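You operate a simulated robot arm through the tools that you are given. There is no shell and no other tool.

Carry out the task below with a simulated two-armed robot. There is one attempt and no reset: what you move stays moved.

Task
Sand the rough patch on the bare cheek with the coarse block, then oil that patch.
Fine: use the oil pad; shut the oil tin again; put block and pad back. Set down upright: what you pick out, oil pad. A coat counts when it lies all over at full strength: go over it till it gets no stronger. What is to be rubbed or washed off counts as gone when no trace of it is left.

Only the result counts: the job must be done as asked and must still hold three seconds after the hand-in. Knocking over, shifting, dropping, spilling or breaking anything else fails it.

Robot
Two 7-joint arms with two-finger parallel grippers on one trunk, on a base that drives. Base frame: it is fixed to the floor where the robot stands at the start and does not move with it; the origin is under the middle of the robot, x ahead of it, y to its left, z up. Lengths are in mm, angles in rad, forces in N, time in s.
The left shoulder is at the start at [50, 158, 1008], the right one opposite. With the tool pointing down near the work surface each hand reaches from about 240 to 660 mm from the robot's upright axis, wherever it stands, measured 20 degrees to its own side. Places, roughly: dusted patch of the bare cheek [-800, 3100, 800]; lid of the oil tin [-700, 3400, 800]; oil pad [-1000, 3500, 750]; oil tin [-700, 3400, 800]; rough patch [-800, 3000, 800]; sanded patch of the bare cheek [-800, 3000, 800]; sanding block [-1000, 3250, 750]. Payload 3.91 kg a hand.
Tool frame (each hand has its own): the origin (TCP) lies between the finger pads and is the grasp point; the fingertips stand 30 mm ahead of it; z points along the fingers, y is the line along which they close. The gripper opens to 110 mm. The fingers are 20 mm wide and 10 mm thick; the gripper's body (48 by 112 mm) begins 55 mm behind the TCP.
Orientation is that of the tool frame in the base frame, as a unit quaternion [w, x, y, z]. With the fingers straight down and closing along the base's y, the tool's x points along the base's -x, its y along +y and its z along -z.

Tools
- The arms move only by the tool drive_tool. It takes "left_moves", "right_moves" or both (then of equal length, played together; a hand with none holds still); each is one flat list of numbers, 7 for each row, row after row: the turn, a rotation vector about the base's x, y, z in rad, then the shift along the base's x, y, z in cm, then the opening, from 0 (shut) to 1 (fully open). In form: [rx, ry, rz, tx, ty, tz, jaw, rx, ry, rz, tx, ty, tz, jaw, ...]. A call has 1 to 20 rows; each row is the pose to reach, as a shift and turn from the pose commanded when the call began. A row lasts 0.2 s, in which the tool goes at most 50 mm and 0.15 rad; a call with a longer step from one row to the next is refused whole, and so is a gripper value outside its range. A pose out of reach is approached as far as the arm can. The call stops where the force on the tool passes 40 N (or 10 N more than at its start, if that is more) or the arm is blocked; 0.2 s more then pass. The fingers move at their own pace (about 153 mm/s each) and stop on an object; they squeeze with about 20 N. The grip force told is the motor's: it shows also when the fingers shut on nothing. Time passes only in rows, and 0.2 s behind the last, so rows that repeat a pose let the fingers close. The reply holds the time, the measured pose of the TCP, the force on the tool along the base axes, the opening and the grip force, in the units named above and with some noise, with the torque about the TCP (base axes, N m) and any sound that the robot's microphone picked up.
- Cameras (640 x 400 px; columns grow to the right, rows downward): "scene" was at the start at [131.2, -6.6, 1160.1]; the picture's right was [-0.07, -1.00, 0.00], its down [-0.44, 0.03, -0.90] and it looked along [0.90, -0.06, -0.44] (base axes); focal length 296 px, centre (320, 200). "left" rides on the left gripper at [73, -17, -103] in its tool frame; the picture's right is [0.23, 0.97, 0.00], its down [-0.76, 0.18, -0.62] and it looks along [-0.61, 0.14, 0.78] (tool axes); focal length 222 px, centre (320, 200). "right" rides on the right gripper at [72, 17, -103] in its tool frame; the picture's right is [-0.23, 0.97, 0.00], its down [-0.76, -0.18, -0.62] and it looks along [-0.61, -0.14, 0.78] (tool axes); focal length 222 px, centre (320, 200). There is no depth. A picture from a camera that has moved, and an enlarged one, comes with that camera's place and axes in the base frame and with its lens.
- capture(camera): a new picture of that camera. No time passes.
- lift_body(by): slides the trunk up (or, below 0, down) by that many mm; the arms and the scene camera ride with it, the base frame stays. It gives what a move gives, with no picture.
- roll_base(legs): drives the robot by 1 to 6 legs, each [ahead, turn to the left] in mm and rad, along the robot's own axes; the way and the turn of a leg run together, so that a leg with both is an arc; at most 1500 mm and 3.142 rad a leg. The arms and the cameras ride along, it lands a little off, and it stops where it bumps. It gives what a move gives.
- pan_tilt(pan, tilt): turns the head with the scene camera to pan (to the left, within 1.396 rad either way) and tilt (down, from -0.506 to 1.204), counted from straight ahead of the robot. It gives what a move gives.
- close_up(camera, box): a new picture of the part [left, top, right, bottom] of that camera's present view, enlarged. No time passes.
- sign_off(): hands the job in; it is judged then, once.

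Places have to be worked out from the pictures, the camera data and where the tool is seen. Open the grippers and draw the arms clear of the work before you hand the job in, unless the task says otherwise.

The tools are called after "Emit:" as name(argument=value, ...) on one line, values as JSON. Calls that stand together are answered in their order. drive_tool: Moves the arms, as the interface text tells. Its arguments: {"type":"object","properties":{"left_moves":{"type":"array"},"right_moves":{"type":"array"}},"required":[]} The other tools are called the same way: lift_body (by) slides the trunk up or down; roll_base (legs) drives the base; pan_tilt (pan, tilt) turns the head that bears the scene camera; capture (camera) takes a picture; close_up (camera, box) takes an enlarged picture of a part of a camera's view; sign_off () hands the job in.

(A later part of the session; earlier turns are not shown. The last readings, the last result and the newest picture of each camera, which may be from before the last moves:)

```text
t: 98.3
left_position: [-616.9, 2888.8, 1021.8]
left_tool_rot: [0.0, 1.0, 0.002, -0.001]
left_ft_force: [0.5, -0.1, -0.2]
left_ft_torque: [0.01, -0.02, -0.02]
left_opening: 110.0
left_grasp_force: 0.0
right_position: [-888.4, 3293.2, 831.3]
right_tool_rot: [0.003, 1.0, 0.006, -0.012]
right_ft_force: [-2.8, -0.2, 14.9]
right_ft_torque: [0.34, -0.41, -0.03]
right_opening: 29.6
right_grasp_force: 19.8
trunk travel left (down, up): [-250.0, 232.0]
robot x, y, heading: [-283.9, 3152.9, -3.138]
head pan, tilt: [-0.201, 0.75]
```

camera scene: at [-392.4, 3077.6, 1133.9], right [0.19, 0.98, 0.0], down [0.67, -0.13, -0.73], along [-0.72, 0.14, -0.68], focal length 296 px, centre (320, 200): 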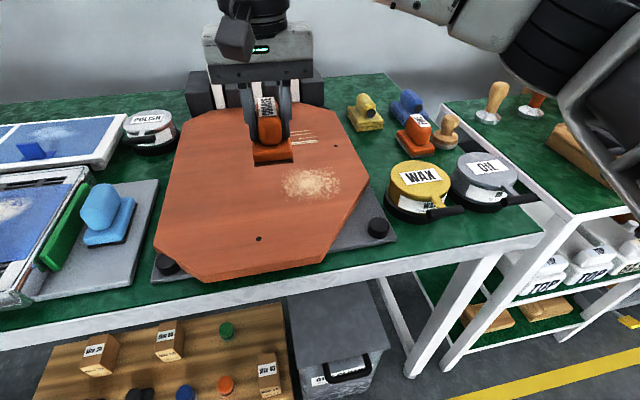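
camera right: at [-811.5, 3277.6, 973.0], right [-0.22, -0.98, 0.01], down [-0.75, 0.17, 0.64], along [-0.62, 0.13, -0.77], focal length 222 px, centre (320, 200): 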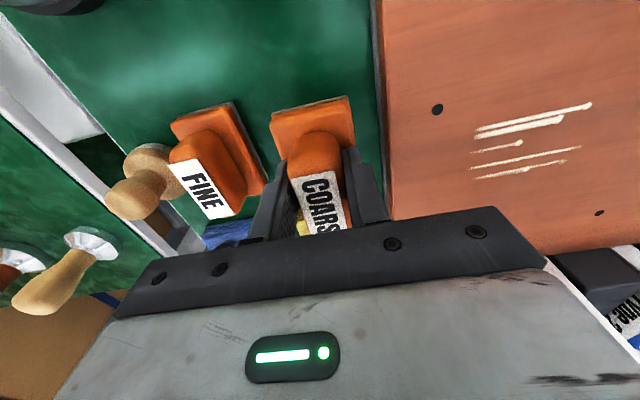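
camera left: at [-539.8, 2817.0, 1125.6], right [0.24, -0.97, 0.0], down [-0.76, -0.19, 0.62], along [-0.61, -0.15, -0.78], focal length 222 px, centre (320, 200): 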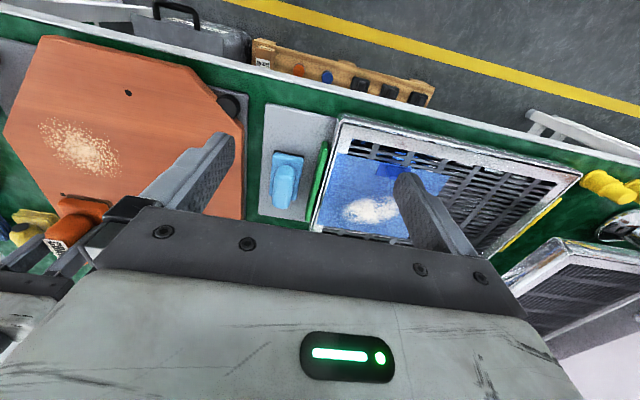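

Contact, 15 N. I ease off the pressure, open and rise straight up.

Emit:
drive_tool(right_moves=[0, 0, 0, 0, 0, 0.2, 0.1, 0, 0, 0, 0, 0, 0.2, 0.5, 0, 0, 0, 0, 0, 0.2, 0.5, 0, 0, 0, 0, 0, 1, 0.5, 0, 0, 0, 0, 0, 5, 0.5, 0, 0, 0, 0, 0, 10, 0.5])

Emit:
close_up(camera="scene", box=[280, 60, 440, 180])

Emit:
capture(camera="right")

```text
t: 99.7
left_position: [-618.6, 2889.1, 1022.4]
left_tool_rot: [0.0, 1.0, 0.002, 0.0]
left_ft_force: [0.4, 0.7, -0.2]
left_ft_torque: [-0.03, -0.01, 0.01]
left_opening: 110.2
left_grasp_force: 0.2
right_position: [-886.0, 3291.9, 927.6]
right_tool_rot: [0.002, 1.0, 0.007, -0.01]
right_ft_force: [0.7, -0.6, 0.1]
right_ft_torque: [0.0, 0.03, 0.01]
right_opening: 55.1
right_grasp_force: 0.2
trunk travel left (down, up): [-250.0, 232.0]
robot x, y, heading: [-280.1, 3149.8, -3.145]
head pan, tilt: [-0.201, 0.75]
```

```text
3.33 times, centred on (360, 120) of scene
camera zoom: at [-403.6, 3166.2, 1133.9], right [0.2, 0.98, 0.0], down [0.67, -0.14, -0.73], along [-0.72, 0.15, -0.68], focal length 986 px, centre (187, 467)
```

zoom: 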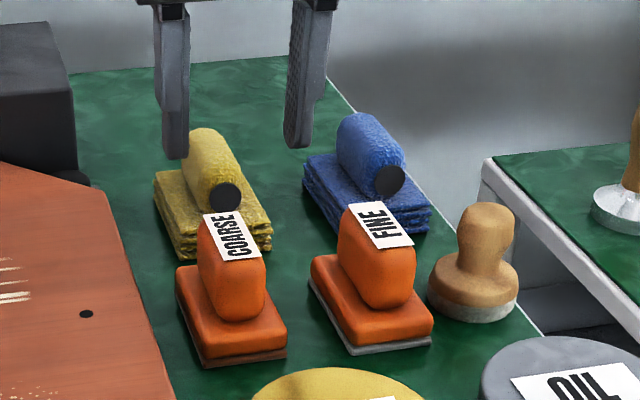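

```text
taken
camera right: at [-811.6, 3276.9, 1029.6], right [-0.22, -0.98, 0.01], down [-0.75, 0.17, 0.64], along [-0.62, 0.13, -0.77], focal length 222 px, centre (320, 200)
```

right: 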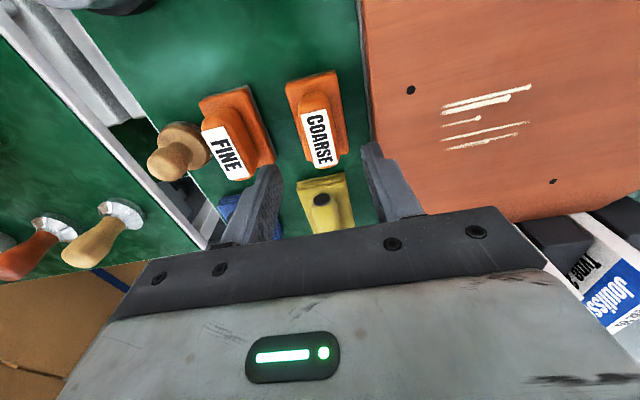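

The coarse block is back in place, upright. Now I go to the oil tin: I move the right hand over the lid's bar handle, near (-650, 3431), at safe height and look.

Emit:
drive_tool(right_moves=[0, -0.01, -0.01, 4, 2.3, 0, 0.7, 0.004, -0.02, -0.014, 8, 4.6, 0, 0.7, 0.004, -0.02, -0.014, 12, 6.9, 0, 0.7, 0.004, -0.02, -0.014, 16, 9.2, 0, 0.7, 0.004, -0.02, -0.014, 20, 11.5, 0, 0.7, 0.004, -0.02, -0.014, 24, 13.9, 0, 0.7, 0.004, -0.02, -0.014, 24, 13.9, 0, 0.7])

Emit:
capture(camera="right")

Emit:
pan_tilt(pan=-0.45, tilt=0.75)

Emit:
capture(camera="scene")

```text
t: 101.3
left_position: [-618.7, 2889.7, 1021.6]
left_tool_rot: [-0.001, 1.0, 0.002, 0.001]
left_ft_force: [0.7, -0.3, 0.6]
left_ft_torque: [0.0, 0.0, -0.04]
left_opening: 109.9
left_grasp_force: 0.1
right_position: [-648.0, 3433.1, 928.0]
right_tool_rot: [0.0, 1.0, -0.002, 0.001]
right_ft_force: [0.1, -0.7, 0.4]
right_ft_torque: [0.02, 0.03, -0.02]
right_opening: 77.1
right_grasp_force: 0.0
trunk travel left (down, up): [-250.0, 232.0]
robot x, y, heading: [-281.0, 3147.0, -3.141]
head pan, tilt: [-0.201, 0.75]
```

```text
taken
camera right: at [-574.5, 3417.2, 1031.5], right [-0.23, -0.97, 0.0], down [-0.76, 0.18, 0.62], along [-0.61, 0.14, -0.78], focal length 222 px, centre (320, 200)
```

right: 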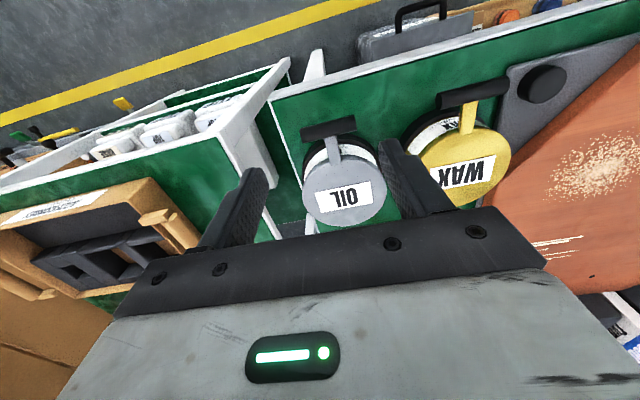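

```text
t: 102.0
left_position: [-618.8, 2889.6, 1022.0]
left_tool_rot: [-0.001, 1.0, 0.002, 0.001]
left_ft_force: [-0.2, 0.2, -0.2]
left_ft_torque: [0.02, -0.02, -0.03]
left_opening: 109.9
left_grasp_force: 0.0
right_position: [-648.4, 3433.8, 928.9]
right_tool_rot: [0.0, 1.0, -0.001, 0.0]
right_ft_force: [-0.6, -0.4, 0.3]
right_ft_torque: [0.0, 0.0, 0.01]
right_opening: 77.0
right_grasp_force: 0.1
trunk travel left (down, up): [-250.0, 232.0]
robot x, y, heading: [-283.0, 3150.7, -3.14]
head pan, tilt: [-0.45, 0.75]
```

```text
taken
camera scene: at [-397.3, 3185.9, 1133.9], right [0.43, 0.9, 0.0], down [0.61, -0.3, -0.73], along [-0.66, 0.32, -0.68], focal length 296 px, centre (320, 200)
```

scene: 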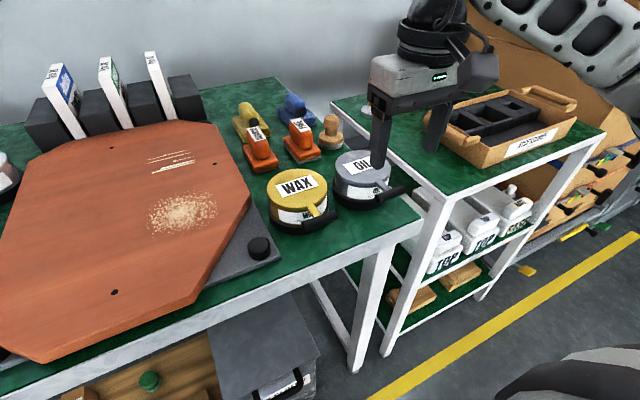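

The lid is centred at about (-727, 3424, 830) and the bar runs along y from 3400 to 3455 at x about -656. I enlarge the scene view to fix the bar's height.

Emit:
close_up(camera="scene", box=[320, 130, 440, 220])

Emit:
close_up(camera="right", box=[270, 90, 430, 230])

```text
4.44 times, centred on (380, 175) of scene
camera zoom: at [-397.3, 3185.9, 1133.9], right [0.43, 0.9, 0.0], down [0.61, -0.3, -0.73], along [-0.66, 0.32, -0.68], focal length 1314 px, centre (53, 311)
```

zoom: 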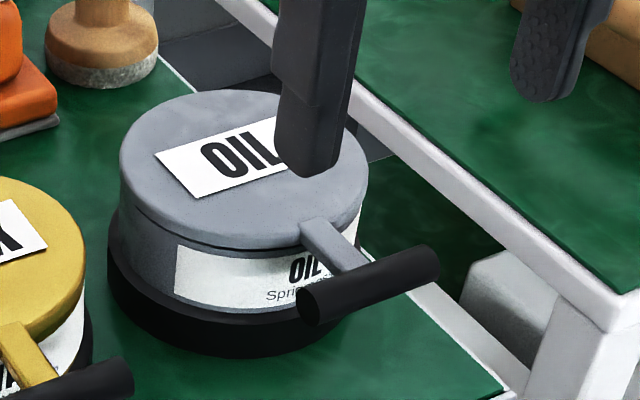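

```text
2.86 times, centred on (350, 160) of right
camera zoom: at [-575.1, 3417.0, 1031.5], right [-0.23, -0.97, 0.0], down [-0.76, 0.18, 0.62], along [-0.61, 0.14, -0.78], focal length 635 px, centre (234, 314)
```

zoom: 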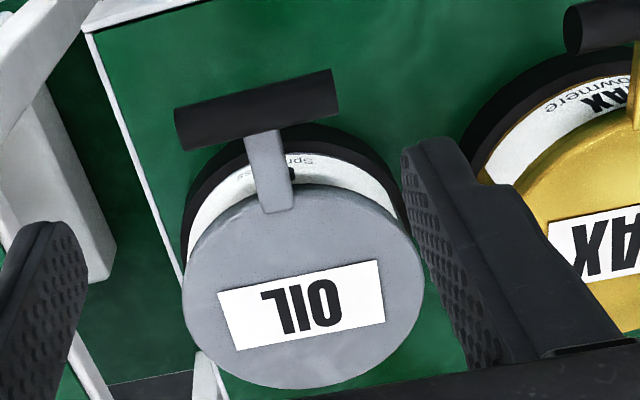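

The bar is at about (-650, 3427, 838), level with the lid's top. I lower the open fingers around its two ends so that they hold it near the fingertips, and look before closing.

Emit:
drive_tool(right_moves=[0, 0, 0, 0, -0.3, -2.5, 0.7, 0, 0, 0, -0.2, -0.6, -5, 0.7, 0, 0, 0, -0.2, -0.6, -7, 0.7, 0, 0, 0, -0.2, -0.6, -7, 0.7])

Emit:
capture(camera="right")

Emit:
close_up(camera="scene", box=[310, 90, 470, 220])

```text
t: 103.0
left_position: [-618.8, 2889.6, 1021.8]
left_tool_rot: [-0.001, 1.0, 0.001, 0.0]
left_ft_force: [0.8, -1.4, -0.6]
left_ft_torque: [0.0, -0.01, -0.02]
left_opening: 109.6
left_grasp_force: 0.1
right_position: [-651.0, 3427.3, 857.8]
right_tool_rot: [0.0, 1.0, -0.001, 0.001]
right_ft_force: [-0.2, -0.1, -0.7]
right_ft_torque: [0.0, 0.0, 0.01]
right_opening: 76.8
right_grasp_force: 0.1
trunk travel left (down, up): [-250.0, 232.0]
robot x, y, heading: [-281.3, 3150.4, -3.14]
head pan, tilt: [-0.45, 0.75]
```

```text
taken
camera right: at [-577.5, 3410.2, 960.6], right [-0.23, -0.97, 0.0], down [-0.76, 0.18, 0.62], along [-0.61, 0.14, -0.78], focal length 222 px, centre (320, 200)
```

right: 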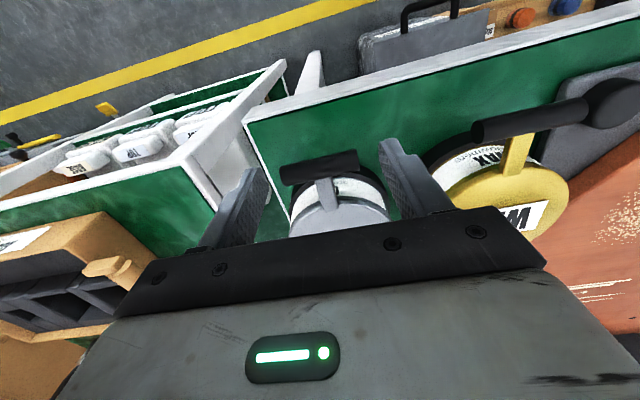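

```text
3.08 times, centred on (390, 155) of scene
camera zoom: at [-397.3, 3185.9, 1133.9], right [0.43, 0.9, 0.0], down [0.61, -0.3, -0.73], along [-0.66, 0.32, -0.68], focal length 910 px, centre (105, 338)
```

zoom: 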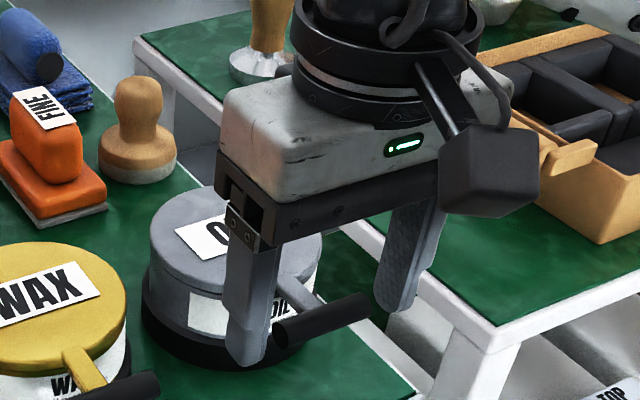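

The bar lies between the fingers, about 9 mm above the tips. I lower 4 mm more and close on its ends.

Emit:
drive_tool(right_moves=[0, 0, 0, 0.1, 0, -0.4, 0.7, 0, 0, 0, 0.1, 0, -0.4, 0.45, 0, 0, 0, 0.1, 0, -0.4, 0.35, 0, 0, 0, 0.1, 0, -0.4, 0.35, 0, 0, 0, 0.1, 0, -0.4, 0.35])

Emit:
close_up(camera="scene", box=[310, 90, 470, 220])

```text
t: 104.2
left_position: [-619.6, 2889.1, 1022.6]
left_tool_rot: [-0.001, 1.0, 0.001, 0.0]
left_ft_force: [0.0, 0.3, 0.0]
left_ft_torque: [0.0, 0.01, -0.02]
left_opening: 109.6
left_grasp_force: 0.0
right_position: [-649.3, 3426.8, 854.3]
right_tool_rot: [-0.001, 1.0, -0.002, 0.001]
right_ft_force: [-0.8, 0.3, -0.1]
right_ft_torque: [0.02, 0.03, -0.06]
right_opening: 62.6
right_grasp_force: 44.6
trunk travel left (down, up): [-250.0, 232.0]
robot x, y, heading: [-283.1, 3149.4, -3.138]
head pan, tilt: [-0.45, 0.75]
```

```text
3.08 times, centred on (390, 155) of scene
camera zoom: at [-397.3, 3185.9, 1133.9], right [0.43, 0.9, 0.0], down [0.61, -0.3, -0.73], along [-0.66, 0.32, -0.68], focal length 910 px, centre (105, 338)
```

zoom: 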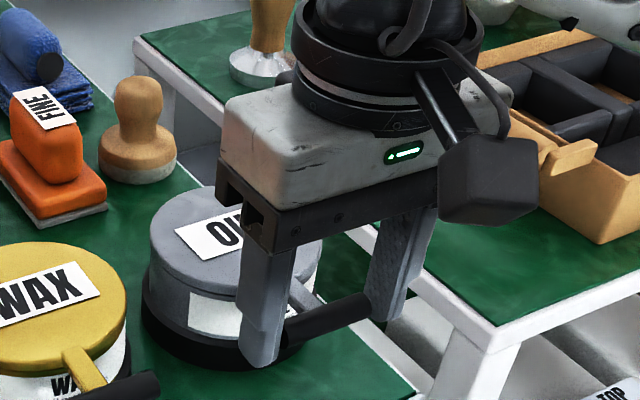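

The bar is gripped at its ends (62.6 mm). I lift gently by 10 mm to see whether the lid is hinged or loose.

Emit:
drive_tool(right_moves=[0, 0, 0, 0, 0, 0.3, 0.35, 0, 0, 0, 0, 0, 0.6, 0.35, 0, 0, 0, -0.05, 0, 1.0, 0.35, 0, 0, 0, -0.05, 0, 1.0, 0.35])

Emit:
close_up(camera="scene", box=[310, 90, 470, 220])

```text
t: 105.2
left_position: [-617.9, 2889.2, 1021.5]
left_tool_rot: [0.0, 1.0, 0.002, 0.0]
left_ft_force: [-0.5, -1.5, 0.4]
left_ft_torque: [-0.01, -0.01, -0.01]
left_opening: 110.2
left_grasp_force: 0.0
right_position: [-649.7, 3428.1, 862.6]
right_tool_rot: [0.0, 1.0, -0.002, 0.002]
right_ft_force: [0.7, 6.7, -9.6]
right_ft_torque: [0.21, -1.32, 0.03]
right_opening: 62.7
right_grasp_force: 45.0
trunk travel left (down, up): [-250.0, 232.0]
robot x, y, heading: [-281.2, 3149.1, 3.142]
head pan, tilt: [-0.45, 0.75]
```

```text
3.08 times, centred on (390, 155) of scene
camera zoom: at [-397.8, 3187.0, 1133.7], right [0.44, 0.9, 0.0], down [0.61, -0.3, -0.73], along [-0.66, 0.32, -0.68], focal length 910 px, centre (105, 338)
```

zoom: 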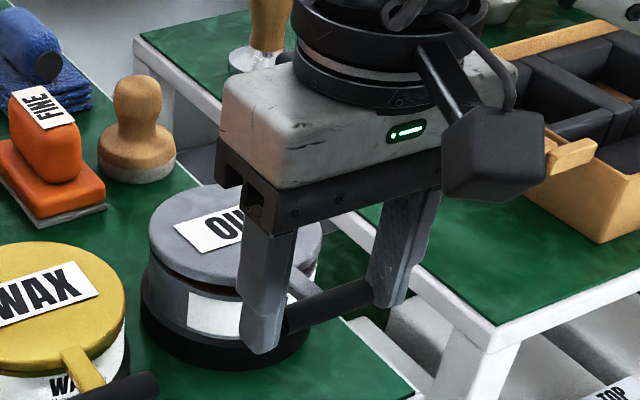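

The lid's front has lifted and a gap shows, so it is hinged at the back; the grip resists pivoting a little (1.3 N m). I now follow the arc, turning the tool along with the lid, starting with a small step to relieve the torque.

Emit:
drive_tool(right_moves=[0, -0.035, 0, -0.1, 0, -0.1, 0.5, 0, -0.07, 0, -0.18, 0, -0.15, 0.5, 0, -0.07, 0, -0.18, 0, -0.15, 0.5])

```text
t: 106.0
left_position: [-617.5, 2891.2, 1023.4]
left_tool_rot: [0.0, 1.0, 0.002, -0.001]
left_ft_force: [0.4, 0.0, 0.9]
left_ft_torque: [-0.03, -0.03, -0.01]
left_opening: 109.7
left_grasp_force: 0.0
right_position: [-651.9, 3426.4, 864.0]
right_tool_rot: [-0.001, 0.999, -0.004, 0.033]
right_ft_force: [3.4, 15.4, 10.4]
right_ft_torque: [0.31, 1.21, -0.14]
right_opening: 63.0
right_grasp_force: 44.5
trunk travel left (down, up): [-250.0, 232.0]
robot x, y, heading: [-280.9, 3148.3, -3.142]
head pan, tilt: [-0.45, 0.75]
```

The tool turned with the lid; the torque changed sign, so it had over-rotated slightly, and a side force of 15 N says to shift about 1.5 mm to +y. I continue on the arc to about 0.35 rad and check.

Emit:
drive_tool(right_moves=[0, 0, 0, -0.2, 0.15, 0.8, 0.5, 0, -0.05, 0, -0.5, 0.15, 1.55, 0.5, 0, -0.13, 0, -0.95, 0.15, 2.4, 0.5, 0, -0.2, 0, -1.4, 0.15, 3.23, 0.5, 0, -0.2, 0, -1.4, 0.15, 3.23, 0.5])

Emit:
close_up(camera="scene", box=[310, 70, 490, 220])

```text
t: 107.2
left_position: [-616.3, 2889.7, 1022.5]
left_tool_rot: [-0.001, 1.0, 0.002, 0.0]
left_ft_force: [0.6, -0.3, 0.6]
left_ft_torque: [-0.03, 0.01, -0.02]
left_opening: 109.9
left_grasp_force: 0.0
right_position: [-663.9, 3426.1, 894.9]
right_tool_rot: [0.001, 0.991, 0.001, 0.137]
right_ft_force: [19.7, -1.7, -2.1]
right_ft_torque: [-0.07, -1.44, 0.23]
right_opening: 63.0
right_grasp_force: 45.9
trunk travel left (down, up): [-250.0, 232.0]
robot x, y, heading: [-284.3, 3149.1, -3.142]
head pan, tilt: [-0.45, 0.75]
```

```text
2.67 times, centred on (400, 145) of scene
camera zoom: at [-395.9, 3185.8, 1134.1], right [0.43, 0.9, 0.0], down [0.61, -0.3, -0.73], along [-0.66, 0.32, -0.68], focal length 788 px, centre (107, 347)
```

zoom: 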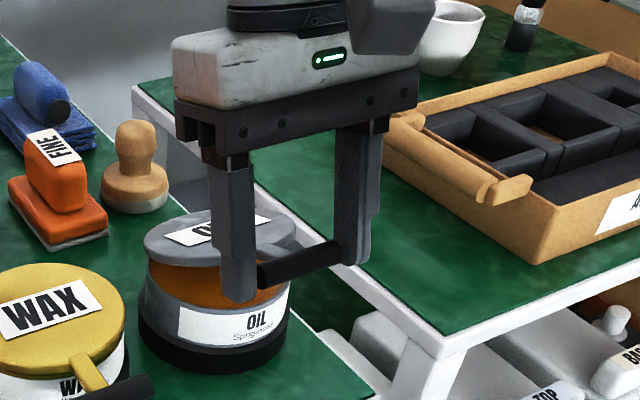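

The lid is opening nicely and the orange oil shows. The +x force of 20 N says the hinge radius is larger (about 140 mm), so I follow a wider arc to about 0.6 rad.

Emit:
drive_tool(right_moves=[0, -0.04, 0, -0.1, 0, 0.6, 0.5, 0, -0.08, 0, -0.5, 0, 1.2, 0.5, 0, -0.13, 0, -0.95, 0, 1.76, 0.5, 0, -0.18, 0, -1.6, 0, 2.6, 0.5, 0, -0.23, 0, -2.3, 0, 3.4, 0.5, 0, -0.23, 0, -2.3, 0, 3.4, 0.5])

Emit:
close_up(camera="scene", box=[310, 50, 490, 220])

```text
t: 108.6
left_position: [-619.1, 2889.0, 1021.9]
left_tool_rot: [-0.001, 1.0, 0.002, 0.0]
left_ft_force: [0.0, 0.3, -0.1]
left_ft_torque: [0.0, 0.02, -0.03]
left_opening: 109.9
left_grasp_force: 0.0
right_position: [-689.1, 3427.3, 930.9]
right_tool_rot: [0.0, 0.969, -0.001, 0.248]
right_ft_force: [4.5, -9.4, -7.7]
right_ft_torque: [0.12, -0.92, 0.08]
right_opening: 62.7
right_grasp_force: 45.1
trunk travel left (down, up): [-250.0, 232.0]
robot x, y, heading: [-282.0, 3148.6, -3.145]
head pan, tilt: [-0.45, 0.75]
```

```text
2.35 times, centred on (400, 135) of scene
camera zoom: at [-397.5, 3185.3, 1133.9], right [0.43, 0.9, 0.0], down [0.61, -0.3, -0.73], along [-0.66, 0.32, -0.68], focal length 696 px, centre (132, 353)
```

zoom: 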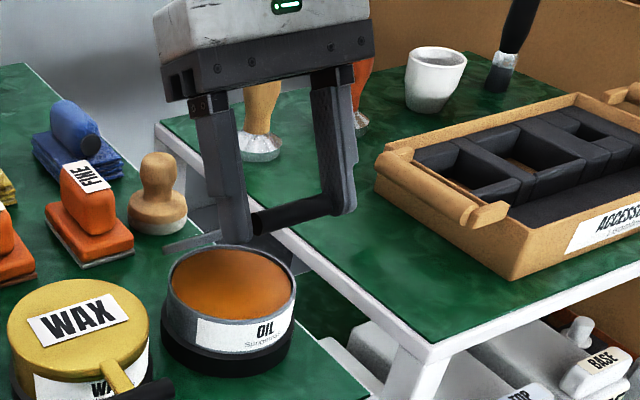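

The arc fits well now (low forces, tin unmoved). I continue to about 1.05 rad.

Emit:
drive_tool(right_moves=[0, -0.05, 0, -0.8, -0.1, 0.75, 0.5, 0, -0.1, 0, -1.59, -0.1, 1.44, 0.5, 0, -0.15, 0, -2.5, -0.1, 2.06, 0.5, 0, -0.2, 0, -3.4, -0.1, 2.63, 0.5, 0, -0.25, 0, -4.35, -0.1, 3.1, 0.5, 0, -0.3, 0, -5.35, -0.1, 3.54, 0.5, 0, -0.3, 0, -5.35, -0.1, 3.54, 0.5])

Emit:
close_up(camera="scene", box=[310, 50, 490, 220])

```text
t: 109.8
left_position: [-619.3, 2890.9, 1022.4]
left_tool_rot: [-0.001, 1.0, 0.001, 0.0]
left_ft_force: [-0.6, -0.6, 1.0]
left_ft_torque: [0.01, -0.03, -0.01]
left_opening: 110.1
left_grasp_force: 0.1
right_position: [-720.4, 3425.6, 953.9]
right_tool_rot: [-0.01, 0.938, -0.01, 0.347]
right_ft_force: [-2.4, 10.5, -4.6]
right_ft_torque: [-0.09, 0.08, 0.6]
right_opening: 62.9
right_grasp_force: 45.2
right hand out of reach, approached as far as the arm can: row 5
trunk travel left (down, up): [-250.0, 232.0]
robot x, y, heading: [-281.0, 3149.6, 3.139]
head pan, tilt: [-0.45, 0.75]
stopped in row 5 (right hand): the force on the tool passed its limit at 52 N (the readings are from after the stop); the commanded pose is now the measured one
```

```text
2.35 times, centred on (400, 135) of scene
camera zoom: at [-398.2, 3187.3, 1133.9], right [0.44, 0.9, 0.0], down [0.61, -0.3, -0.73], along [-0.66, 0.32, -0.68], focal length 696 px, centre (132, 353)
```

zoom: 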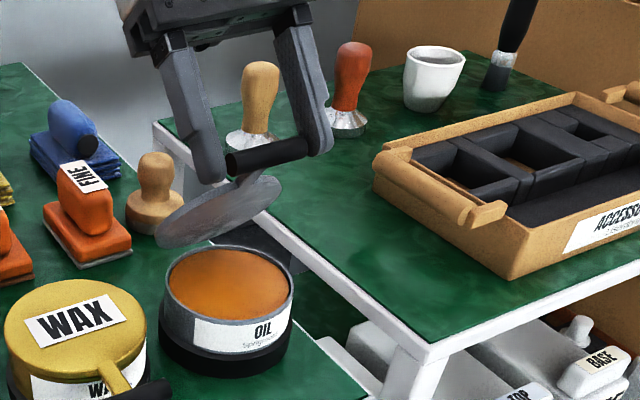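

The lid is about 50° open; more tool tilt is out of reach, so from here I turn the tool back upright while following the arc and let the bar pivot in the fingers.

Emit:
drive_tool(right_moves=[0, 0.048, 0, -0.88, 0.1, 0.64, 0.5, 0, 0.108, 0, -1.92, 0.1, 1.28, 0.5, 0, 0.158, 0, -2.83, 0.1, 1.74, 0.5, 0, 0.208, 0, -3.76, 0.1, 2.11, 0.5, 0, 0.208, 0, -3.76, 0.1, 2.11, 0.5])

Emit:
close_up(camera="scene", box=[310, 50, 490, 220])

```text
t: 111.0
left_position: [-618.9, 2892.3, 1022.5]
left_tool_rot: [0.0, 1.0, 0.001, -0.001]
left_ft_force: [-0.4, -0.4, -0.2]
left_ft_torque: [-0.01, 0.04, 0.0]
left_opening: 109.8
left_grasp_force: 0.0
right_position: [-758.0, 3425.0, 977.0]
right_tool_rot: [-0.007, 0.969, -0.012, 0.248]
right_ft_force: [8.9, 11.4, 0.3]
right_ft_torque: [0.3, -1.34, 0.03]
right_opening: 62.6
right_grasp_force: 44.9
trunk travel left (down, up): [-250.0, 232.0]
robot x, y, heading: [-283.8, 3153.9, 3.139]
head pan, tilt: [-0.45, 0.75]
```

```text
2.35 times, centred on (400, 135) of scene
camera zoom: at [-396.8, 3187.7, 1134.0], right [0.44, 0.9, 0.0], down [0.61, -0.3, -0.73], along [-0.66, 0.32, -0.68], focal length 696 px, centre (132, 353)
```

zoom: 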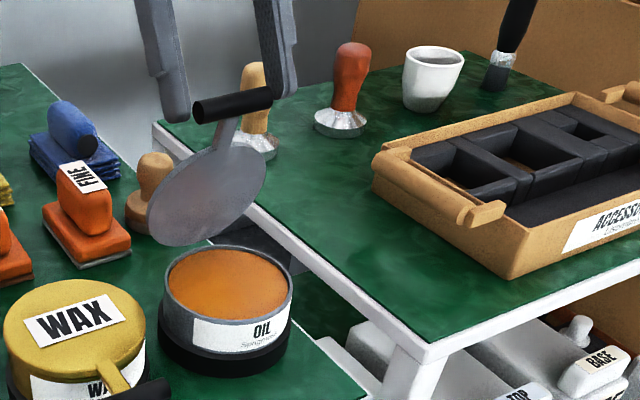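

The lid stands at about 70°. I continue over the top to about 95°, turning the tool further upright.

Emit:
drive_tool(right_moves=[0, 0.05, 0, -0.94, 0.15, 0.1, 0.5, 0, 0.1, 0, -1.89, 0.15, 0.32, 0.5, 0, 0.15, 0, -2.86, 0.15, 0.45, 0.5, 0, 0.2, 0, -3.84, 0.15, 0.5, 0.5, 0, 0.25, 0, -4.81, 0.15, 0.48, 0.5, 0, 0.3, 0, -5.77, 0.15, 0.36, 0.5, 0, 0.3, 0, -5.77, 0.15, 0.36, 0.5])

Emit:
close_up(camera="scene", box=[310, 50, 490, 220])

```text
t: 112.6
left_position: [-618.6, 2890.1, 1023.1]
left_tool_rot: [-0.001, 1.0, 0.001, 0.0]
left_ft_force: [-0.1, 0.6, -0.2]
left_ft_torque: [0.02, 0.01, -0.02]
left_opening: 110.0
left_grasp_force: 0.0
right_position: [-814.3, 3424.2, 981.6]
right_tool_rot: [-0.006, 0.995, -0.01, 0.099]
right_ft_force: [10.1, -7.4, 4.3]
right_ft_torque: [-0.24, -1.58, -0.02]
right_opening: 62.8
right_grasp_force: 44.8
trunk travel left (down, up): [-250.0, 232.0]
robot x, y, heading: [-283.1, 3150.6, 3.137]
head pan, tilt: [-0.45, 0.75]
```

```text
2.35 times, centred on (400, 135) of scene
camera zoom: at [-396.4, 3185.6, 1134.1], right [0.44, 0.9, 0.0], down [0.61, -0.3, -0.73], along [-0.66, 0.32, -0.68], focal length 696 px, centre (132, 353)
```

zoom: 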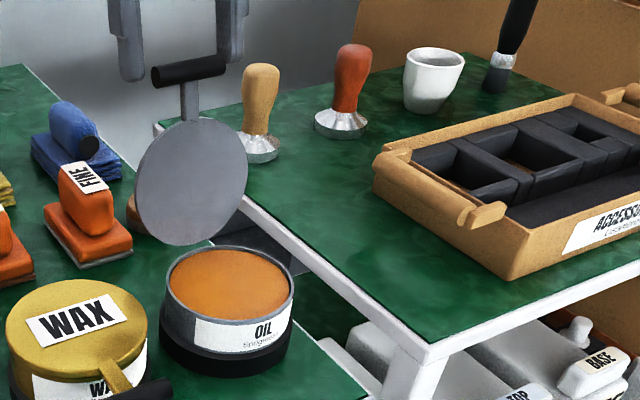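

The lid is now just past vertical. I move it a little further, to about 103°, to feel for its end stop.

Emit:
drive_tool(right_moves=[0, 0.05, 0, -0.95, -0.05, -0.2, 0.5, 0, 0.1, 0, -1.88, -0.1, -0.48, 0.5, 0, 0.1, 0, -1.88, -0.1, -0.48, 0.5])

Emit:
close_up(camera="scene", box=[310, 50, 490, 220])

```text
t: 113.4
left_position: [-619.3, 2890.4, 1022.0]
left_tool_rot: [0.0, 1.0, 0.001, 0.0]
left_ft_force: [-0.5, 0.0, 0.6]
left_ft_torque: [0.01, 0.02, 0.02]
left_opening: 110.0
left_grasp_force: 0.0
right_position: [-834.8, 3424.0, 975.0]
right_tool_rot: [-0.005, 0.999, -0.013, 0.049]
right_ft_force: [0.6, -0.4, 0.2]
right_ft_torque: [-0.03, -0.01, -0.03]
right_opening: 55.2
right_grasp_force: 0.0
trunk travel left (down, up): [-250.0, 232.0]
robot x, y, heading: [-282.7, 3151.9, 3.139]
head pan, tilt: [-0.45, 0.75]
```

```text
2.35 times, centred on (400, 135) of scene
camera zoom: at [-397.5, 3186.7, 1133.9], right [0.44, 0.9, 0.0], down [0.61, -0.3, -0.73], along [-0.66, 0.32, -0.68], focal length 696 px, centre (132, 353)
```

zoom: 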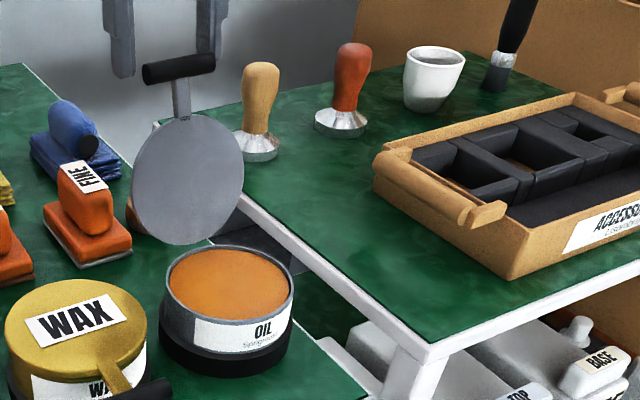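

The bar has slipped out of the fingers and the lid stays up by itself at about 97°. I rise slightly, straighten the tool and move back over the pad area, keeping behind the lid.

Emit:
drive_tool(right_moves=[0, 0.03, 0, -1, 0.3, 1.5, 0.6, -0.01, 0.098, 0.026, -2.5, 1, 2.5, 0.6, -0.01, 0.098, 0.026, -4.5, 2, 2.5, 0.6, -0.01, 0.098, 0.026, -5.8, 2.9, 2.5, 0.6, -0.01, 0.098, 0.026, -5.8, 2.9, 2.5, 0.6])

Emit:
capture(camera="right")

Emit:
capture(camera="scene")

```text
t: 114.6
left_position: [-618.8, 2890.3, 1021.4]
left_tool_rot: [-0.001, 1.0, 0.001, 0.0]
left_ft_force: [0.3, -0.2, 0.3]
left_ft_torque: [0.0, -0.01, 0.0]
left_opening: 110.1
left_grasp_force: 0.0
right_position: [-874.9, 3447.3, 999.9]
right_tool_rot: [0.0, 1.0, 0.001, 0.0]
right_ft_force: [-0.4, 0.7, 0.3]
right_ft_torque: [0.0, 0.0, 0.01]
right_opening: 66.0
right_grasp_force: 0.1
right hand out of reach, approached as far as the arm can: row 3, 4, 5
trunk travel left (down, up): [-250.0, 232.0]
robot x, y, heading: [-283.7, 3148.1, 3.134]
head pan, tilt: [-0.45, 0.75]
```

```text
taken
camera right: at [-801.6, 3430.4, 1102.5], right [-0.23, -0.97, 0.0], down [-0.76, 0.18, 0.62], along [-0.61, 0.14, -0.78], focal length 222 px, centre (320, 200)
```

right: 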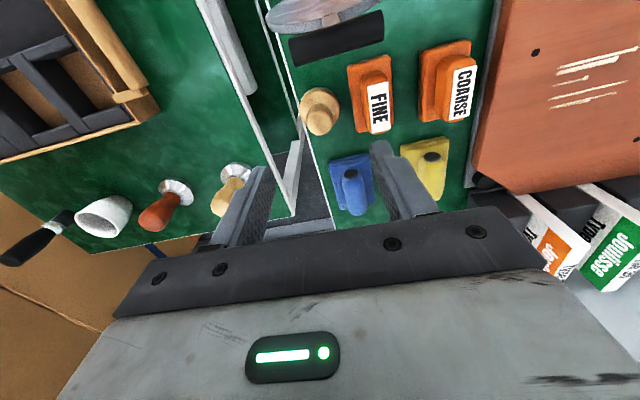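

```text
taken
camera scene: at [-397.4, 3186.6, 1133.9], right [0.44, 0.9, 0.0], down [0.61, -0.3, -0.73], along [-0.66, 0.32, -0.68], focal length 296 px, centre (320, 200)
```

scene: 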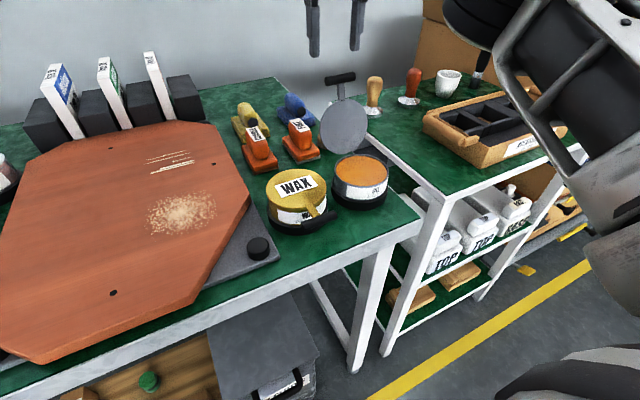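

The lid stands at about 100° with its bar at about (-812, 3424, 957). To fetch the pad at about (-889, 3451) without the hand's camera touching the lid, I turn the hand 90° so that it closes along x, staying high.

Emit:
drive_tool(right_moves=[0, 0, 0.14, 0.2, 0.1, 0.5, 0.5, 0, 0, 0.28, 0.2, 0.2, 1, 0.5, 0, 0, 0.42, 0.2, 0.3, 1, 0.5, 0, 0, 0.56, 0.2, 0.3, 1, 0.5, 0, 0, 0.7, 0.2, 0.3, 1, 0.5, 0, 0, 0.84, 0.2, 0.3, 1, 0.5, 0, 0, 0.98, 0.2, 0.3, 1, 0.5, 0, 0, 1.12, 0.2, 0.3, 1, 0.5, 0, 0, 1.26, 0.2, 0.3, 1, 0.5, 0, 0, 1.4, 0.2, 0.3, 1, 0.5, 0, 0, 1.54, 0.2, 0.3, 1, 0.5])

Emit:
capture(camera="scene")

Emit:
capture(camera="right")

```text
t: 117.0
left_position: [-619.2, 2891.5, 1022.3]
left_tool_rot: [-0.001, 1.0, 0.001, 0.0]
left_ft_force: [0.3, -0.8, 0.8]
left_ft_torque: [0.03, 0.01, 0.02]
left_opening: 109.8
left_grasp_force: 0.1
right_position: [-586.7, 3257.5, 979.6]
right_tool_rot: [-0.002, 0.722, 0.692, -0.001]
right_ft_force: [-0.6, -0.3, -0.3]
right_ft_torque: [0.01, 0.02, -0.01]
right_opening: 54.9
right_grasp_force: 0.1
right hand out of reach, approached as far as the arm can: row 1, 2, 3, 4, 5, 6, 7, 8, 9, 10, 11
trunk travel left (down, up): [-250.0, 232.0]
robot x, y, heading: [-283.3, 3151.7, 3.14]
head pan, tilt: [-0.45, 0.75]
```

```text
taken
camera scene: at [-397.2, 3186.5, 1133.9], right [0.44, 0.9, 0.0], down [0.61, -0.3, -0.73], along [-0.66, 0.32, -0.68], focal length 296 px, centre (320, 200)
```

scene: 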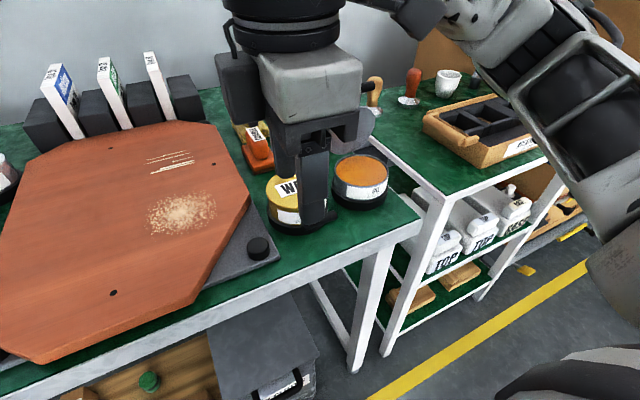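

```text
taken
camera right: at [-566.5, 3329.0, 1082.3], right [0.96, -0.27, 0.0], down [-0.21, -0.75, 0.62], along [-0.17, -0.6, -0.78], focal length 222 px, centre (320, 200)
```

right: 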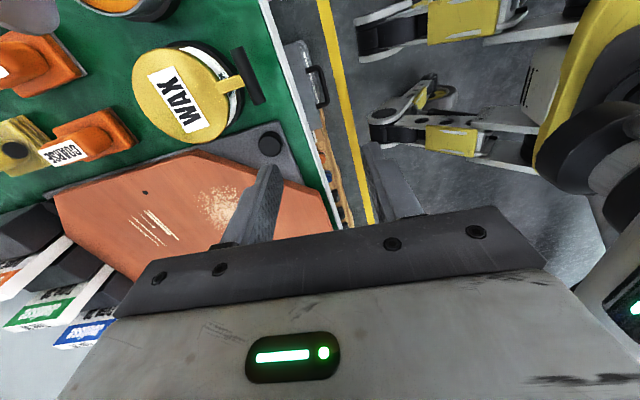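

Turning by 90° pulled the arm far off (wrist limit); it now stands at (-587, 3257, 980). I first check that the lid and tin were not touched.

Emit:
drive_tool(right_moves=[0, 0, -0.14, 0.5, -1, 0, 0.5, 0, 0, -0.28, 1, -2, 0, 0.5, 0, 0, -0.42, 1.5, -3, 0, 0.5, 0, 0, -0.56, 2, -4, 0, 0.5, 0, 0, -0.7, 2, -5, 0, 0.5, 0, 0, -0.84, 2, -5, 0, 0.5, 0, 0, -0.98, 2, -5, 0, 0.5, 0, 0, -1.12, 2, -5, 0, 0.5, 0, 0, -1.26, 2, -5, 0, 0.5, 0, 0, -1.4, 2, -5, 0, 0.5, 0, 0, -1.53, 2, -5, 0, 0.5])

Emit:
capture(camera="scene")

```text
t: 119.4
left_position: [-618.7, 2890.8, 1022.6]
left_tool_rot: [-0.001, 1.0, 0.001, 0.0]
left_ft_force: [-0.1, 0.1, -0.2]
left_ft_torque: [0.04, -0.03, -0.03]
left_opening: 110.1
left_grasp_force: 0.1
right_position: [-570.6, 3207.3, 971.8]
right_tool_rot: [0.0, 1.0, 0.005, 0.0]
right_ft_force: [-0.1, -0.4, 0.0]
right_ft_torque: [0.01, 0.03, 0.01]
right_opening: 55.2
right_grasp_force: 0.0
trunk travel left (down, up): [-250.0, 232.0]
robot x, y, heading: [-280.3, 3150.9, 3.138]
head pan, tilt: [-0.45, 0.75]
```

```text
taken
camera scene: at [-397.4, 3186.5, 1133.9], right [0.44, 0.9, 0.0], down [0.61, -0.3, -0.73], along [-0.66, 0.32, -0.68], focal length 296 px, centre (320, 200)
```

scene: 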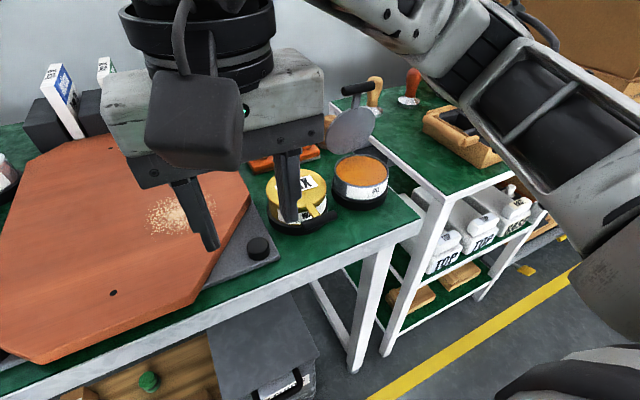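

The lid was tugged to about 70° but is unharmed and holds there by friction; the tin has not moved. That angle leaves room for the hand behind it, so I go to the pad with the normal hand orientation, along a lane left of the tin.

Emit:
drive_tool(right_moves=[0, 0, 0, -4.2, 1.4, 0, 0.55, 0, 0, 0, -8.4, 2.8, 0, 0.55, 0, 0, 0, -12.6, 4.2, 0, 0.55, 0, 0, 0, -16.8, 5.6, 0, 0.55, 0, 0, 0, -21, 7, 0, 0.55, 0, 0, 0, -25, 8.3, 0, 0.55, 0, 0, 0, -27, 12.3, 0, 0.55, 0, 0, 0, -28.5, 16.5, -0.5, 0.55, 0, 0, 0, -29.5, 20.5, -1.5, 0.55, 0, 0, 0, -30.5, 24, -2.5, 0.55, 0, 0, 0, -30.5, 24, -2.5, 0.55])

Emit:
capture(camera="right")

Emit:
capture(camera="scene")

```text
t: 121.8
left_position: [-619.5, 2890.6, 1021.1]
left_tool_rot: [-0.001, 1.0, 0.0, 0.0]
left_ft_force: [-0.5, 0.7, -0.2]
left_ft_torque: [0.05, 0.02, 0.02]
left_opening: 109.9
left_grasp_force: 0.0
right_position: [-873.2, 3449.2, 947.4]
right_tool_rot: [0.0, 1.0, 0.006, 0.002]
right_ft_force: [0.2, -0.2, 0.5]
right_ft_torque: [0.01, 0.0, 0.03]
right_opening: 60.5
right_grasp_force: 0.1
trunk travel left (down, up): [-250.0, 232.0]
robot x, y, heading: [-283.8, 3153.1, 3.138]
head pan, tilt: [-0.45, 0.75]
```

```text
taken
camera right: at [-800.4, 3433.5, 1050.1], right [-0.21, -0.98, 0.0], down [-0.76, 0.17, 0.62], along [-0.61, 0.13, -0.78], focal length 222 px, centre (320, 200)
```

right: 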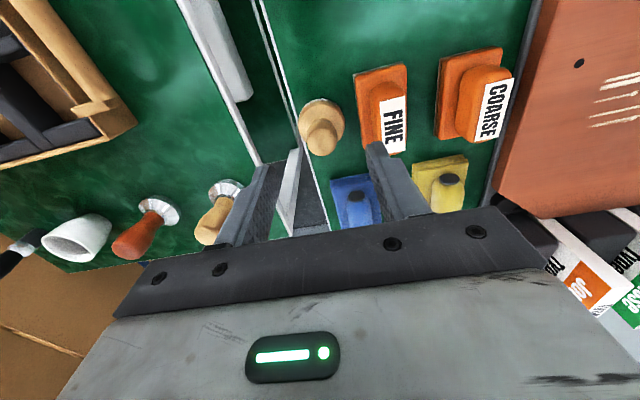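

```text
taken
camera scene: at [-397.4, 3186.5, 1133.9], right [0.44, 0.9, 0.0], down [0.61, -0.3, -0.73], along [-0.66, 0.32, -0.68], focal length 296 px, centre (320, 200)
```

scene: 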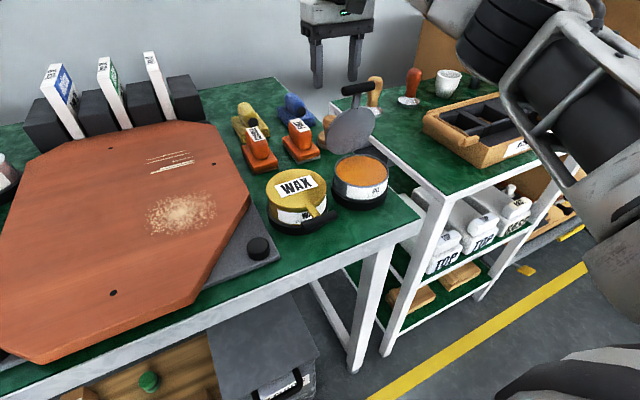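

The pad is centred at about (-889, 3451), knob top near z 847. I lower the hand over it to z about 875 and check alignment.

Emit:
drive_tool(right_moves=[0, 0, 0, -0.4, 0, -2.5, 0.55, 0, 0, 0, -1.0, 0.1, -5, 0.55, 0, 0, 0, -1.6, 0.2, -7.2, 0.55, 0, 0, 0, -1.6, 0.2, -7.2, 0.55])

Emit:
capture(camera="right")

Emit:
close_up(camera="scene", box=[270, 60, 450, 220])

```text
t: 122.8
left_position: [-619.3, 2890.5, 1022.0]
left_tool_rot: [-0.001, 1.0, 0.001, 0.0]
left_ft_force: [0.5, 1.0, 0.4]
left_ft_torque: [-0.03, -0.01, -0.02]
left_opening: 110.0
left_grasp_force: 0.0
right_position: [-891.2, 3450.1, 875.5]
right_tool_rot: [0.0, 1.0, 0.006, 0.001]
right_ft_force: [-1.1, 0.0, 0.4]
right_ft_torque: [0.01, -0.02, -0.04]
right_opening: 60.6
right_grasp_force: 0.1
trunk travel left (down, up): [-250.0, 232.0]
robot x, y, heading: [-284.1, 3150.2, 3.134]
head pan, tilt: [-0.45, 0.75]
```

```text
taken
camera right: at [-817.7, 3434.8, 977.9], right [-0.21, -0.98, 0.0], down [-0.76, 0.17, 0.62], along [-0.61, 0.13, -0.78], focal length 222 px, centre (320, 200)
```

right: 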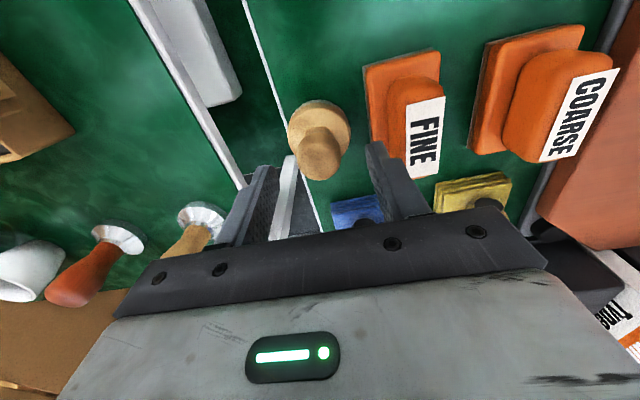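

```text
2.50 times, centred on (360, 140) of scene
camera zoom: at [-397.4, 3186.5, 1133.9], right [0.44, 0.9, 0.0], down [0.61, -0.3, -0.73], along [-0.66, 0.32, -0.68], focal length 739 px, centre (220, 350)
```

zoom: 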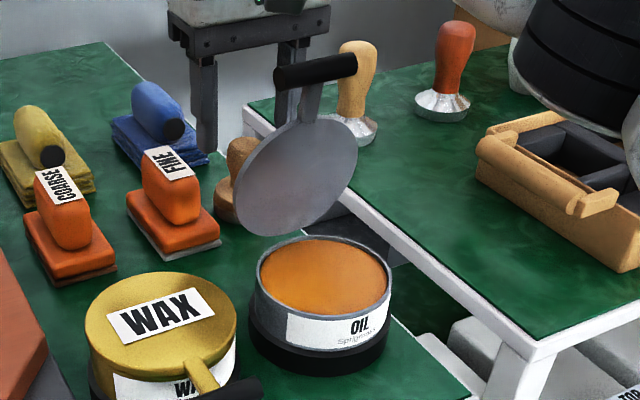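

Alignment is good (pad at about (-888, 3451)). I lower to z about 842 and close on the knob.

Emit:
drive_tool(right_moves=[0, 0, 0, 0.2, 0.05, -1.7, 0.47, 0, 0, 0, 0.2, 0.05, -3.3, 0.47, 0, 0, 0, 0.2, 0.05, -3.3, 0.47, 0, 0, 0, 0.2, 0.05, -3.3, 0.15, 0, 0, 0, 0.2, 0.05, -3.3, 0.1, 0, 0, 0, 0.2, 0.05, -3.3, 0.1, 0, 0, 0, 0.2, 0.05, -3.3, 0.1])

Emit:
capture(camera="right")

```text
t: 124.4
left_position: [-619.7, 2890.8, 1022.4]
left_tool_rot: [-0.001, 1.0, 0.002, 0.0]
left_ft_force: [0.3, 0.2, -0.3]
left_ft_torque: [0.02, -0.01, 0.01]
left_opening: 110.0
left_grasp_force: 0.1
right_position: [-890.2, 3451.1, 840.6]
right_tool_rot: [0.001, 1.0, 0.006, 0.001]
right_ft_force: [-0.3, 1.3, 0.8]
right_ft_torque: [0.04, -0.02, -0.01]
right_opening: 32.5
right_grasp_force: 19.9
trunk travel left (down, up): [-250.0, 232.0]
robot x, y, heading: [-285.9, 3151.5, 3.139]
head pan, tilt: [-0.45, 0.75]
```

```text
taken
camera right: at [-816.6, 3435.2, 944.5], right [-0.22, -0.98, 0.0], down [-0.76, 0.17, 0.62], along [-0.61, 0.13, -0.78], focal length 222 px, centre (320, 200)
```

right: 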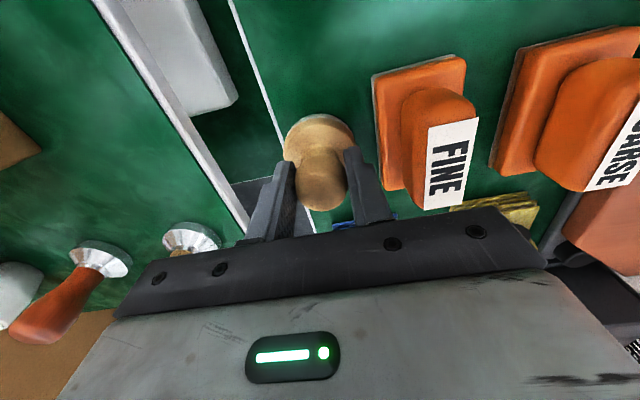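

The knob is gripped (32.5 mm). For a firmer hold against tilting I reopen, go 6 mm lower so the fingertips sit close above the base disc, and grip again.

Emit:
drive_tool(right_moves=[0, 0, 0, 0, 0, 0, 0.45, 0, 0, 0, 0, 0, 0, 0.45, 0, 0, 0, 0.1, 0, -0.3, 0.45, 0, 0, 0, 0.1, 0, -0.6, 0.45, 0, 0, 0, 0.1, 0, -0.6, 0.15, 0, 0, 0, 0.1, 0, -0.6, 0.1, 0, 0, 0, 0.1, 0, -0.6, 0.1, 0, 0, 0, 0.1, 0, -0.6, 0.1])

```text
t: 126.2
left_position: [-619.0, 2890.7, 1021.7]
left_tool_rot: [-0.001, 1.0, 0.001, 0.001]
left_ft_force: [0.1, -0.8, 0.4]
left_ft_torque: [0.03, 0.01, -0.02]
left_opening: 109.9
left_grasp_force: 0.0
right_position: [-888.3, 3451.9, 836.7]
right_tool_rot: [-0.001, 1.0, 0.006, 0.001]
right_ft_force: [0.6, 2.1, 1.7]
right_ft_torque: [0.04, -0.04, -0.02]
right_opening: 32.3
right_grasp_force: 19.6
trunk travel left (down, up): [-250.0, 232.0]
robot x, y, heading: [-285.7, 3152.2, 3.14]
head pan, tilt: [-0.45, 0.75]
```

The pad is held; its seat is TCP (-888.5, 3451.5, 836.5). I lift it straight up and carry it round the left of the lid to the front of the tin.

Emit:
drive_tool(right_moves=[0, 0, 0, 0, 0, 4, 0.1, 0, 0, 0, 0, 0, 8.5, 0.1, 0, 0, 0, 0, 0, 12.8, 0.1, 0, 0, 0, 0.5, -4.5, 12.8, 0.1, 0, 0, 0, 1, -9, 12.8, 0.1, 0, 0, 0, 1.5, -13.5, 12.8, 0.1, 0, 0, 0, 6, -14, 12.8, 0.1, 0, 0, 0, 10.5, -14, 12.8, 0.1, 0, 0, 0, 15, -14, 12.8, 0.1, 0, 0, 0, 19.5, -14, 12.8, 0.1, 0, 0, 0, 24, -14, 12.8, 0.1, 0, 0, 0, 26.5, -14, 12.8, 0.1, 0, 0, 0, 26.5, -14, 12.8, 0.1])

Emit:
capture(camera="scene")

Emit:
capture(camera="right")

```text
t: 129.0
left_position: [-618.8, 2891.7, 1022.1]
left_tool_rot: [-0.001, 1.0, 0.001, 0.0]
left_ft_force: [-0.1, -0.8, 0.0]
left_ft_torque: [0.0, -0.02, -0.02]
left_opening: 110.0
left_grasp_force: 0.1
right_position: [-622.1, 3313.4, 962.6]
right_tool_rot: [0.0, 1.0, 0.005, 0.0]
right_ft_force: [-0.1, 0.2, -0.2]
right_ft_torque: [0.02, -0.01, 0.01]
right_opening: 32.3
right_grasp_force: 20.1
right hand out of reach, approached as far as the arm can: row 3
trunk travel left (down, up): [-250.0, 232.0]
robot x, y, heading: [-284.0, 3149.8, 3.142]
head pan, tilt: [-0.45, 0.75]
```

```text
taken
camera scene: at [-397.4, 3186.5, 1133.9], right [0.44, 0.9, 0.0], down [0.61, -0.3, -0.73], along [-0.66, 0.32, -0.68], focal length 296 px, centre (320, 200)
```

scene: 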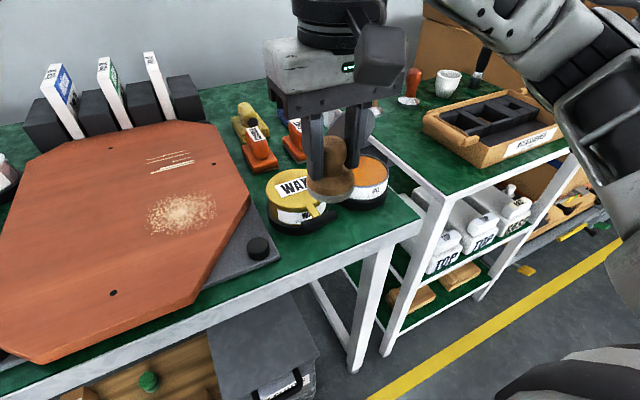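

```text
taken
camera right: at [-549.8, 3296.4, 1067.5], right [-0.22, -0.98, 0.0], down [-0.76, 0.17, 0.62], along [-0.61, 0.14, -0.78], focal length 222 px, centre (320, 200)
```

right: 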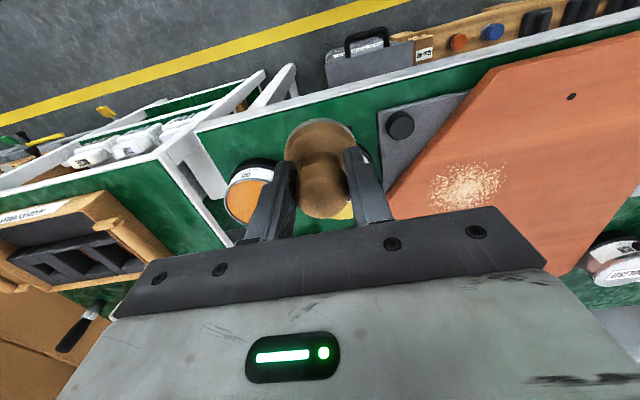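

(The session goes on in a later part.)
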